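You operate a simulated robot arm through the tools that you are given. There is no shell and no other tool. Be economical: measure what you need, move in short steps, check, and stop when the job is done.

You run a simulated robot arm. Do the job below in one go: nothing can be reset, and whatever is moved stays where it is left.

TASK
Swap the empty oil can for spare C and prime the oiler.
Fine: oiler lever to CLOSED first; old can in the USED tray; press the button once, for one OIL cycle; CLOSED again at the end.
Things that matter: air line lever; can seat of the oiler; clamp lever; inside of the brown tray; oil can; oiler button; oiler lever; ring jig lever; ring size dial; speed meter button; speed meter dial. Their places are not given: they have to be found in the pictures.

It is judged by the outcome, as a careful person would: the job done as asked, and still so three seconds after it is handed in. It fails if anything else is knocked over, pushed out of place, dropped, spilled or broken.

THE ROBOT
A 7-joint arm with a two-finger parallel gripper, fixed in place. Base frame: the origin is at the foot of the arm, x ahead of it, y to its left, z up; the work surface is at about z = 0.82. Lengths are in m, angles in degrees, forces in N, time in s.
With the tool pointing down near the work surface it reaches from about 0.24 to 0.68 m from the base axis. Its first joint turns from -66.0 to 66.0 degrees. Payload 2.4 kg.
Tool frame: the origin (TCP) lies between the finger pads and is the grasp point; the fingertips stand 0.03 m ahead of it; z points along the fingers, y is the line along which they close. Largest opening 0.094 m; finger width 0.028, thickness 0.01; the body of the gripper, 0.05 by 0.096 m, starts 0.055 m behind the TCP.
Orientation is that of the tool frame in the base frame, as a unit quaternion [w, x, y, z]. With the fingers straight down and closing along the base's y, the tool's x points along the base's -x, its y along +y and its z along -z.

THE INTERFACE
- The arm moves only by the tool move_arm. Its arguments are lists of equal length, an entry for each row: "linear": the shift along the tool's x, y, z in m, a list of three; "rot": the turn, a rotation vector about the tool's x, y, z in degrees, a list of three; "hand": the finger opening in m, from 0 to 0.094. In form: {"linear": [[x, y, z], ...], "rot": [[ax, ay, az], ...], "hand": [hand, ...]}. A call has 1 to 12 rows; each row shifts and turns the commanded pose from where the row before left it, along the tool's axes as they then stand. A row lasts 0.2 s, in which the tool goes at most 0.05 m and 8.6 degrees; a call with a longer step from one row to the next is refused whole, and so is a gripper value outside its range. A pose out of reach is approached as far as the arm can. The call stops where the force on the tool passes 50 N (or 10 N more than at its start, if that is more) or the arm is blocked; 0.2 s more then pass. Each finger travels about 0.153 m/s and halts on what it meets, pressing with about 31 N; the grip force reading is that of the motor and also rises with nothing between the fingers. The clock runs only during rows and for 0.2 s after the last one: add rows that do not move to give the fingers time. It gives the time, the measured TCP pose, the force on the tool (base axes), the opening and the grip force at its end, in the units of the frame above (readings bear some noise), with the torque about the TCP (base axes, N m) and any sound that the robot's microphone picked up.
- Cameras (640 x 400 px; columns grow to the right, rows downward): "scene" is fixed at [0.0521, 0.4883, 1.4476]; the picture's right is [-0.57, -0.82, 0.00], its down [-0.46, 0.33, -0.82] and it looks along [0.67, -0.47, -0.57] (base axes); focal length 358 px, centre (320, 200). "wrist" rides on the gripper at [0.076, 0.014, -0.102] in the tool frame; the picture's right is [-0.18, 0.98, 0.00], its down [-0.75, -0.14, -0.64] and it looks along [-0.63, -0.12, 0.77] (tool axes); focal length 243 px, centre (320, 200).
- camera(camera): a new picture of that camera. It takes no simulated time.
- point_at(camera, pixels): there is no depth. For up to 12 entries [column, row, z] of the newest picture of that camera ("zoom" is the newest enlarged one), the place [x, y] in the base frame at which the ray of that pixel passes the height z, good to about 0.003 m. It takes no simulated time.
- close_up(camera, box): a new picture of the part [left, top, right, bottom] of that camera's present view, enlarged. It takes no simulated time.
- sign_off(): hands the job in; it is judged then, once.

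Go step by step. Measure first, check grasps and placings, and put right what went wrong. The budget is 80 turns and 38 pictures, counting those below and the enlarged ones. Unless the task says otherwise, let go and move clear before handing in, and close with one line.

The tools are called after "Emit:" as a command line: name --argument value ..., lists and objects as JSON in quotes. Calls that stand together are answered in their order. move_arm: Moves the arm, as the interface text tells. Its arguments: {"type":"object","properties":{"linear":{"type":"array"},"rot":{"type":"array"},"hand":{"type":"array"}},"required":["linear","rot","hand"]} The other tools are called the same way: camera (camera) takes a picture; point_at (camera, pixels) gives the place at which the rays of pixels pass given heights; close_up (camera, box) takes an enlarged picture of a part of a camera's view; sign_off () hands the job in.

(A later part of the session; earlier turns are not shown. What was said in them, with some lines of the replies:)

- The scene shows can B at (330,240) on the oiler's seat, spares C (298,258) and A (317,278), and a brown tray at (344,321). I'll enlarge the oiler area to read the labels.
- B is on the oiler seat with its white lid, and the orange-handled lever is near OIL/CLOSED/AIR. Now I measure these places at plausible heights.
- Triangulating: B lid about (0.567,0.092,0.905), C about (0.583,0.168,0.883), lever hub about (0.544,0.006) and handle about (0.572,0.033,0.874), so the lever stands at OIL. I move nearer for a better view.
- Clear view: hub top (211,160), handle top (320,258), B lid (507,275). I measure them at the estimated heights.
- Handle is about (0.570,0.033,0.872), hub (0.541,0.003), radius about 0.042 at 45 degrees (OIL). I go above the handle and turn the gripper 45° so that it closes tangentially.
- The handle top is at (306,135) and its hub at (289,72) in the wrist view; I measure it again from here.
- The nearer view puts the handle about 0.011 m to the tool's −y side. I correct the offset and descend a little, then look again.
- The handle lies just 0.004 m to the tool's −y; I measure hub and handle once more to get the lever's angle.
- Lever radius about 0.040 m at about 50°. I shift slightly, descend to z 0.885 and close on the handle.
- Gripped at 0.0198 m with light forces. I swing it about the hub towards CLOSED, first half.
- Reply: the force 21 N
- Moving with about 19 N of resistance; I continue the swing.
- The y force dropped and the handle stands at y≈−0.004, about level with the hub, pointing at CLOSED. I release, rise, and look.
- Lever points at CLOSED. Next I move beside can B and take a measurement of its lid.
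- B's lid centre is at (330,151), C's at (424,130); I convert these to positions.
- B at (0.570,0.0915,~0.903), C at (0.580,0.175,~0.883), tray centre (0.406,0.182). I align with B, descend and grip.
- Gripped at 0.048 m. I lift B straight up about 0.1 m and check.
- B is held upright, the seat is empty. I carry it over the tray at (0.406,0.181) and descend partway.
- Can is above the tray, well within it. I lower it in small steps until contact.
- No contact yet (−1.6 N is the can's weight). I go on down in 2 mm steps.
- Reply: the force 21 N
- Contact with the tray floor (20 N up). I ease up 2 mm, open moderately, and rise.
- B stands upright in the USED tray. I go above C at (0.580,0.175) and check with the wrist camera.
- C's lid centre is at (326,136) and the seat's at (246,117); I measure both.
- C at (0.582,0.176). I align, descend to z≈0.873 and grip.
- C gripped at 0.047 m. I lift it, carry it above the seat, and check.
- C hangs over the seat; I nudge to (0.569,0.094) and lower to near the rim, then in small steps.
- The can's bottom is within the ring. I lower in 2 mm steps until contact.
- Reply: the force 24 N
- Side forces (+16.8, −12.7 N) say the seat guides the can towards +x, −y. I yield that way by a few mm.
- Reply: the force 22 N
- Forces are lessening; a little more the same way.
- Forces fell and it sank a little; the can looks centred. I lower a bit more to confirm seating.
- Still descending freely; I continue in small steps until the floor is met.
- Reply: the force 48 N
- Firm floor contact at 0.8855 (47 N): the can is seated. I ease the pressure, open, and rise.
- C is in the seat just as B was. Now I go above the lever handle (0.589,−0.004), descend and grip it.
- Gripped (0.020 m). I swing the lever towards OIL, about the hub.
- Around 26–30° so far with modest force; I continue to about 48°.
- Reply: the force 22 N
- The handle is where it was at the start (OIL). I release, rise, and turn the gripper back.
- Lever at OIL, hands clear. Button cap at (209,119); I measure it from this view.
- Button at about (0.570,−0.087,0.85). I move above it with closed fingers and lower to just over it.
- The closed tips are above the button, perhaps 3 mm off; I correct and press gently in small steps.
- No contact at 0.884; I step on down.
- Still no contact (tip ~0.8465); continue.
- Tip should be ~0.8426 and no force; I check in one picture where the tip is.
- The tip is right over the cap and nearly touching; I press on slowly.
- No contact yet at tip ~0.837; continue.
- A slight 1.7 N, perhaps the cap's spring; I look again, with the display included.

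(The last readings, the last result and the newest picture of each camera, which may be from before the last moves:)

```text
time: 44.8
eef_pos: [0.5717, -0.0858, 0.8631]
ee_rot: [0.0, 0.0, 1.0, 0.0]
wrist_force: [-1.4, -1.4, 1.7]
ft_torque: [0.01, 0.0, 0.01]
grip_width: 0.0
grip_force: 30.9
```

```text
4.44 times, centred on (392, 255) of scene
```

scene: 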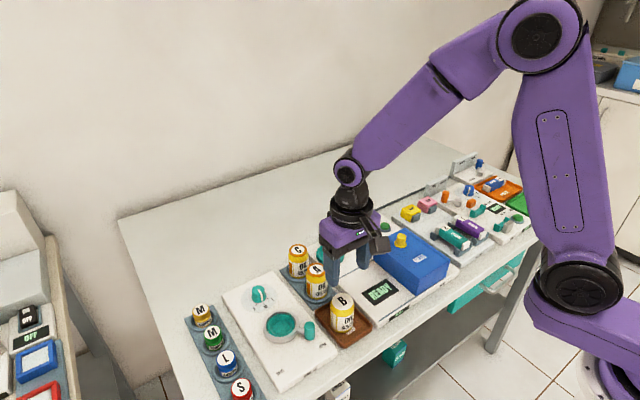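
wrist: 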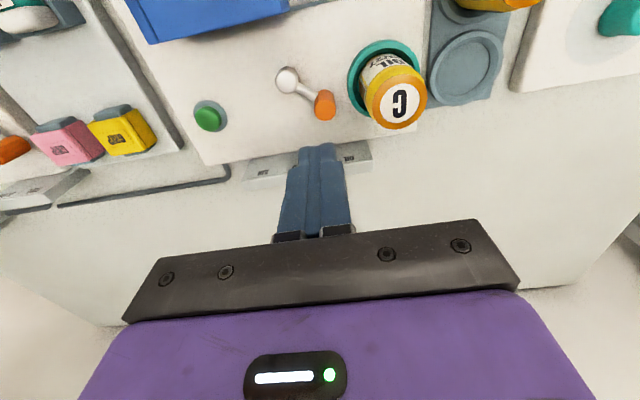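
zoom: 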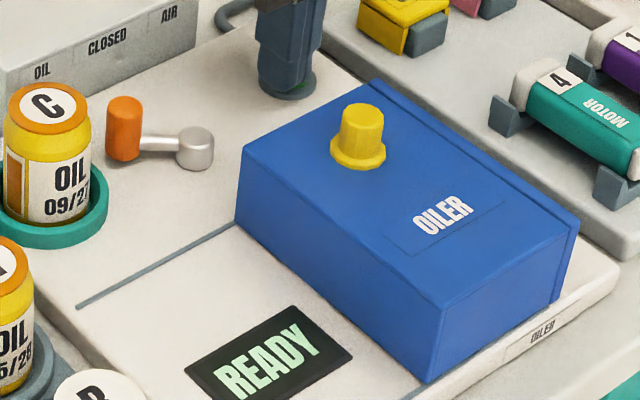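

The tip now covers the cap at zoom (280,95). I compute where that ray and the ring lie to see whether the tip is truly over the button.

Emit:
point_at --camera "scene" --pixels '[[383, 231.5, 0.833], [384.7, 232.5, 0.833], [384.7, 228, 0.835], [384.7, 228, 0.83], [385, 224, 0.84], [364, 247.5, 0.833]]'

```text
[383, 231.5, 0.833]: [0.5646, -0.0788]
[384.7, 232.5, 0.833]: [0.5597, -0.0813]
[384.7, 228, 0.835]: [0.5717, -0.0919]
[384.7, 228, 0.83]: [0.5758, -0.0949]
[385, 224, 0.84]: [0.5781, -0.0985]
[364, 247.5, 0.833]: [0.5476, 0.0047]
```

The button likely sits at about (0.571,−0.091) with a low cap; the tip covers it. I shift 4 mm to −y after rising slightly and press on.

Emit:
move_arm --linear '[[0, 0, 0.001], [0, 0, 0.001], [0, 0, 0]]' --rot '[[0, 0, 0], [0, 0, 0], [0, 0, 0]]' --hand '[0, 0, 0]'

```text
time: 45.6
eef_pos: [0.5719, -0.0847, 0.862]
ee_rot: [0.0, 0.001, 1.0, 0.0]
wrist_force: [0.2, -0.9, 2.4]
ft_torque: [-0.02, 0.0, -0.01]
grip_width: 0.0
grip_force: 31.6
```

I pressed on without shifting after all: 2.4 N and rising, so the cap's spring is being met. Onward in 1 mm steps.

Emit:
move_arm --linear '[[0, 0, 0.001], [0, 0, 0.001], [0, 0, 0]]' --rot '[[0, 0, 0], [0, 0, 0], [0, 0, 0]]' --hand '[0, 0, 0]'

```text
time: 46.4
eef_pos: [0.5695, -0.0855, 0.8585]
ee_rot: [-0.001, -0.001, 1.0, 0.0]
wrist_force: [-0.6, 2.8, 4.3]
ft_torque: [0.06, 0.0, 0.0]
grip_width: 0.0
grip_force: 30.9
heard: click
```

A click at 4.3 N: the button is pressed. I rise straight up clear and look at the display.

Emit:
move_arm --linear '[[0, 0, -0.02], [0, 0, -0.04], [0, 0, -0.04], [0, 0, 0]]' --rot '[[0, 0, 0], [0, 0, 0], [0, 0, 0], [0, 0, 0]]' --hand '[0, 0, 0, 0]'

Emit:
close_up --camera "scene" --box '[320, 210, 464, 300]'

```text
time: 47.4
eef_pos: [0.5679, -0.0862, 0.9589]
ee_rot: [-0.001, 0.0, 1.0, 0.0]
wrist_force: [-0.1, 0.2, 0.2]
ft_torque: [-0.01, -0.02, 0.0]
grip_width: 0.0
grip_force: 30.6
```

```text
4.44 times, centred on (392, 255) of scene
```

zoom: 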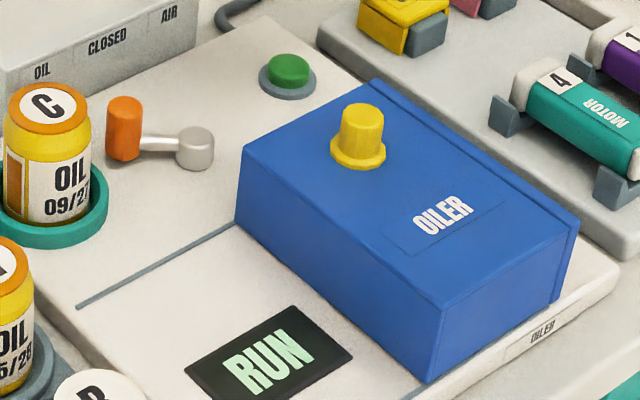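

Display shows RUN. While the cycle runs I position above the lever handle and turn the gripper 46°.

Emit:
move_arm --linear '[[-0.0035, 0.036, -0.02], [-0.0035, 0.036, 0], [-0.0035, 0.036, 0], [0, 0, 0], [0, 0, 0], [0, 0, 0], [0, 0, 0], [0, 0, 0], [0, 0, 0], [0, 0, 0], [0, 0, 0], [0, 0, 0]]' --rot '[[0, 0, 0], [0, 0, 0], [0, 0, 0], [0, 0, -8], [0, 0, -8], [0, 0, -8], [0, 0, -8], [0, 0, -8], [0, 0, -6], [0, 0, 0], [0, 0, 0], [0, 0, 0]]' --hand '[0, 0, 0, 0.02, 0.034, 0.034, 0.034, 0.034, 0.034, 0.034, 0.034, 0.034]'

Emit:
move_arm --linear '[[0, 0, 0], [0, 0, 0], [0, 0, 0], [0, 0, 0], [0, 0, 0], [0, 0, 0], [0, 0, 0], [0, 0, 0], [0, 0, 0], [0, 0, 0], [0, 0, 0], [0, 0, 0]]' --rot '[[0, 0, 0], [0, 0, 0], [0, 0, 0], [0, 0, 0], [0, 0, 0], [0, 0, 0], [0, 0, 0], [0, 0, 0], [0, 0, 0], [0, 0, 0], [0, 0, 0], [0, 0, 0]]' --hand '[0.034, 0.034, 0.034, 0.034, 0.034, 0.034, 0.034, 0.034, 0.034, 0.034, 0.034, 0.034]'

Emit:
close_up --camera "scene" --box '[290, 200, 450, 300]'

```text
time: 50.0
eef_pos: [0.5805, 0.0227, 0.979]
ee_rot: [0.0, -0.391, 0.92, 0.0]
wrist_force: [0.6, 0.2, 0.5]
ft_torque: [0.03, 0.0, 0.01]
grip_width: 0.0339
grip_force: 0.1
```

```text
time: 52.6
eef_pos: [0.5802, 0.0225, 0.9782]
ee_rot: [0.0, -0.391, 0.92, -0.001]
wrist_force: [0.5, 0.9, -0.9]
ft_torque: [0.01, 0.0, 0.01]
grip_width: 0.034
grip_force: 0.0
```

```text
4.00 times, centred on (370, 250) of scene
```

zoom: 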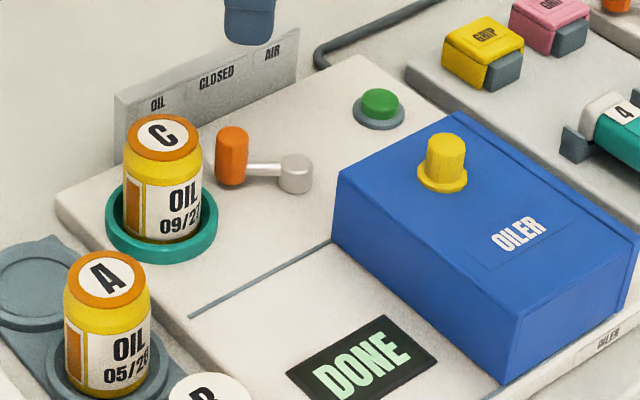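

The display reads DONE: the one OIL cycle is over. I descend on the handle and grip it, as before.

Emit:
move_arm --linear '[[0.001, 0.001, 0.035], [0, 0, 0.03], [0, 0, 0.027], [0, 0, 0], [0, 0, 0], [0, 0, 0], [0, 0, 0]]' --rot '[[0, 0, 0], [0, 0, 0], [0, 0, 0], [0, 0, 0], [0, 0, 0], [0, 0, 0], [0, 0, 0]]' --hand '[0.034, 0.034, 0.034, 0.034, 0.008, 0.008, 0.008]'

```text
time: 54.2
eef_pos: [0.5799, 0.0255, 0.8898]
ee_rot: [0.001, -0.391, 0.92, 0.001]
wrist_force: [6.3, -0.6, -8.3]
ft_torque: [0.15, -0.37, -0.05]
grip_width: 0.0203
grip_force: 45.2
```

Gripped at 0.020 m. I swing back to CLOSED with the same motion as the first time.

Emit:
move_arm --linear '[[0.0004, -0.0056, 0], [0.0004, -0.0056, 0], [0.0004, -0.0056, 0], [0.0004, -0.0056, 0], [0.0004, -0.0056, 0], [0, 0, 0], [0, 0, 0]]' --rot '[[0, 0, 8], [0, 0, 8], [0, 0, 8], [0, 0, 8], [0, 0, 8], [0, 0, 0], [0, 0, 0]]' --hand '[0.008, 0.008, 0.008, 0.008, 0.008, 0.008, 0.008]'

```text
time: 55.8
eef_pos: [0.5905, -0.0032, 0.89]
ee_rot: [-0.001, -0.052, 0.999, 0.0]
wrist_force: [-10.5, -6.2, 23.6]
ft_torque: [0.0, 0.02, 0.16]
grip_width: 0.0049
grip_force: 0.0
```

The opening went to 0.005 m with 24 N upwards: the fingers slipped off the handle, probably resting on its top. I rise straight up and look.

Emit:
move_arm --linear '[[0, 0, -0.02], [0, 0, -0.04], [0, 0, -0.03], [0.02, 0, 0], [0, 0, 0]]' --rot '[[0, 0, 0], [0, 0, 0], [0, 0, 0], [0, 0, 6], [0, 0, 0]]' --hand '[0.008, 0.008, 0.008, 0.04, 0.04]'

Emit:
camera --camera "wrist"

```text
time: 57.0
eef_pos: [0.5732, -0.0061, 0.9775]
ee_rot: [0.0, 0.001, 1.0, 0.0]
wrist_force: [-0.4, 0.2, 0.3]
ft_torque: [0.04, -0.02, 0.01]
grip_width: 0.0399
grip_force: 0.0
```

```text
2 pictures are left
```

wrist: 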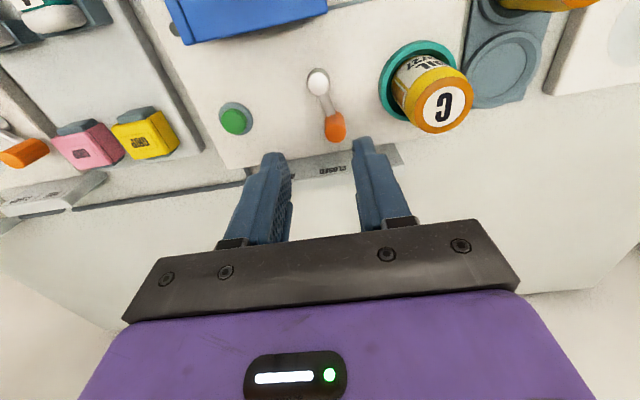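

The lever is near CLOSED but perhaps short: hub (318,77), handle top (335,128). I measure the angle.

Emit:
point_at --camera "wrist" --pixels '[[318, 76, 0.857], [336, 130, 0.873], [333, 115, 0.85], [324, 95, 0.85], [329, 106, 0.85]]'

```text
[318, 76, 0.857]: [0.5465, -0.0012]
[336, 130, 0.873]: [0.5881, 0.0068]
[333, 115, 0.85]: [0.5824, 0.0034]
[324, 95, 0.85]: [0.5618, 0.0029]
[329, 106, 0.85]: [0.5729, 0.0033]
```

It stands about 10° short of CLOSED. I regrip a few mm deeper and finish the swing.

Emit:
move_arm --linear '[[-0.014, 0.0105, 0], [0, 0, 0.04], [0, 0, 0.035], [0, 0, 0.018], [0, 0, 0], [0, 0, 0], [0, 0, 0], [0, 0, 0]]' --rot '[[0, 0, 0], [0, 0, 0], [0, 0, 0], [0, 0, 0], [0, 0, 0], [0, 0, 0], [0, 0, 0], [0, 0, 0]]' --hand '[0.04, 0.04, 0.04, 0.04, 0.04, 0.008, 0.008, 0.008]'

```text
time: 58.8
eef_pos: [0.5857, 0.0057, 0.8853]
ee_rot: [0.0, 0.001, 1.0, 0.0]
wrist_force: [1.3, 1.0, -4.8]
ft_torque: [-0.06, -0.39, 0.0]
grip_width: 0.0199
grip_force: 45.0
```

Gripped at y=0.0057. I move it 9 mm to −y in small steps to come in line with the hub.

Emit:
move_arm --linear '[[0, -0.003, 0], [-0.0005, -0.003, 0], [-0.0005, -0.003, 0], [0, 0, 0]]' --rot '[[0, 0, 0], [0, 0, 0], [0, 0, 0], [0, 0, 0]]' --hand '[0.008, 0.008, 0.008, 0.008]'

```text
time: 59.8
eef_pos: [0.5874, -0.0054, 0.8848]
ee_rot: [0.003, 0.0, 1.0, 0.0]
wrist_force: [3.3, 6.7, 6.4]
ft_torque: [0.37, -0.17, -0.22]
grip_width: 0.0201
grip_force: 44.7
```

y=−0.005, matching the first CLOSED position. I release, rise, and look from the earlier viewpoint (0.549,−0.003,0.984).

Emit:
move_arm --linear '[[0, 0, 0], [0, 0, 0], [0, 0, 0], [0, 0, -0.04], [0, 0, -0.04], [0.038, 0.002, -0.02], [0, 0, 0]]' --rot '[[0, 0, 0], [0, 0, 0], [0, 0, 0], [0, 0, 0], [0, 0, 0], [0, 0, 0], [0, 0, 0]]' --hand '[0.04, 0.04, 0.04, 0.04, 0.08, 0.08, 0.08]'

Emit:
close_up --camera "wrist" --box '[200, 80, 440, 230]'

```text
time: 61.4
eef_pos: [0.5451, 0.0013, 0.9825]
ee_rot: [0.001, 0.0, 1.0, 0.0]
wrist_force: [0.3, 0.1, 0.3]
ft_torque: [-0.01, 0.01, 0.01]
grip_width: 0.0799
grip_force: 0.1
```

```text
2.67 times, centred on (320, 155) of wrist
```

zoom: 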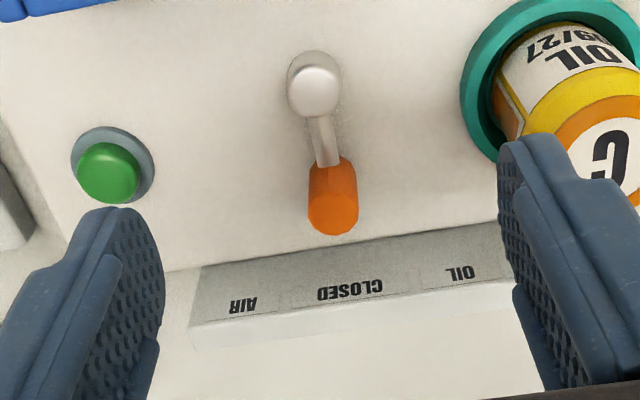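

The lever again points at CLOSED, same geometry as the first time (hub (315,88), handle (333,212)). I rise clear and take the last overall picture.

Emit:
move_arm --linear '[[0, 0, -0.045], [0, 0, -0.045], [0.045, 0, 0], [0.045, -0.02, 0], [0.045, -0.02, 0], [0, 0, 0]]' --rot '[[0, 0, 0], [0, 0, 0], [0, 0, 0], [0, 0, 0], [0, 0, 0], [0, 0, 0]]' --hand '[0.08, 0.08, 0.08, 0.08, 0.08, 0.08]'

Emit:
close_up --camera "scene" --box '[240, 200, 464, 340]'

```text
time: 62.8
eef_pos: [0.4116, -0.0422, 1.0742]
ee_rot: [-0.001, 0.0, 1.0, 0.0]
wrist_force: [-0.4, 0.1, 0.4]
ft_torque: [0.04, 0.0, -0.01]
grip_width: 0.0799
grip_force: 0.2
```

```text
2.86 times, centred on (352, 270) of scene
```

zoom: 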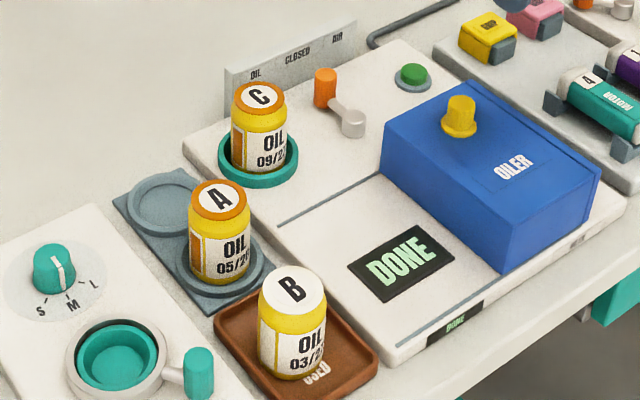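

The last picture shows C in the seat, B upright in the USED tray, the display at DONE and the lever at CLOSED, with the arm clear. I hand in.

Emit:
sign_off

```text
The job is handed in.
```

Spare C is in the oiler seat and old can B stands in the USED tray. The oiler ran one OIL cycle (display reads DONE), and the lever is back at CLOSED; it slipped from the grip once on that last swing, so I regripped it to finish.
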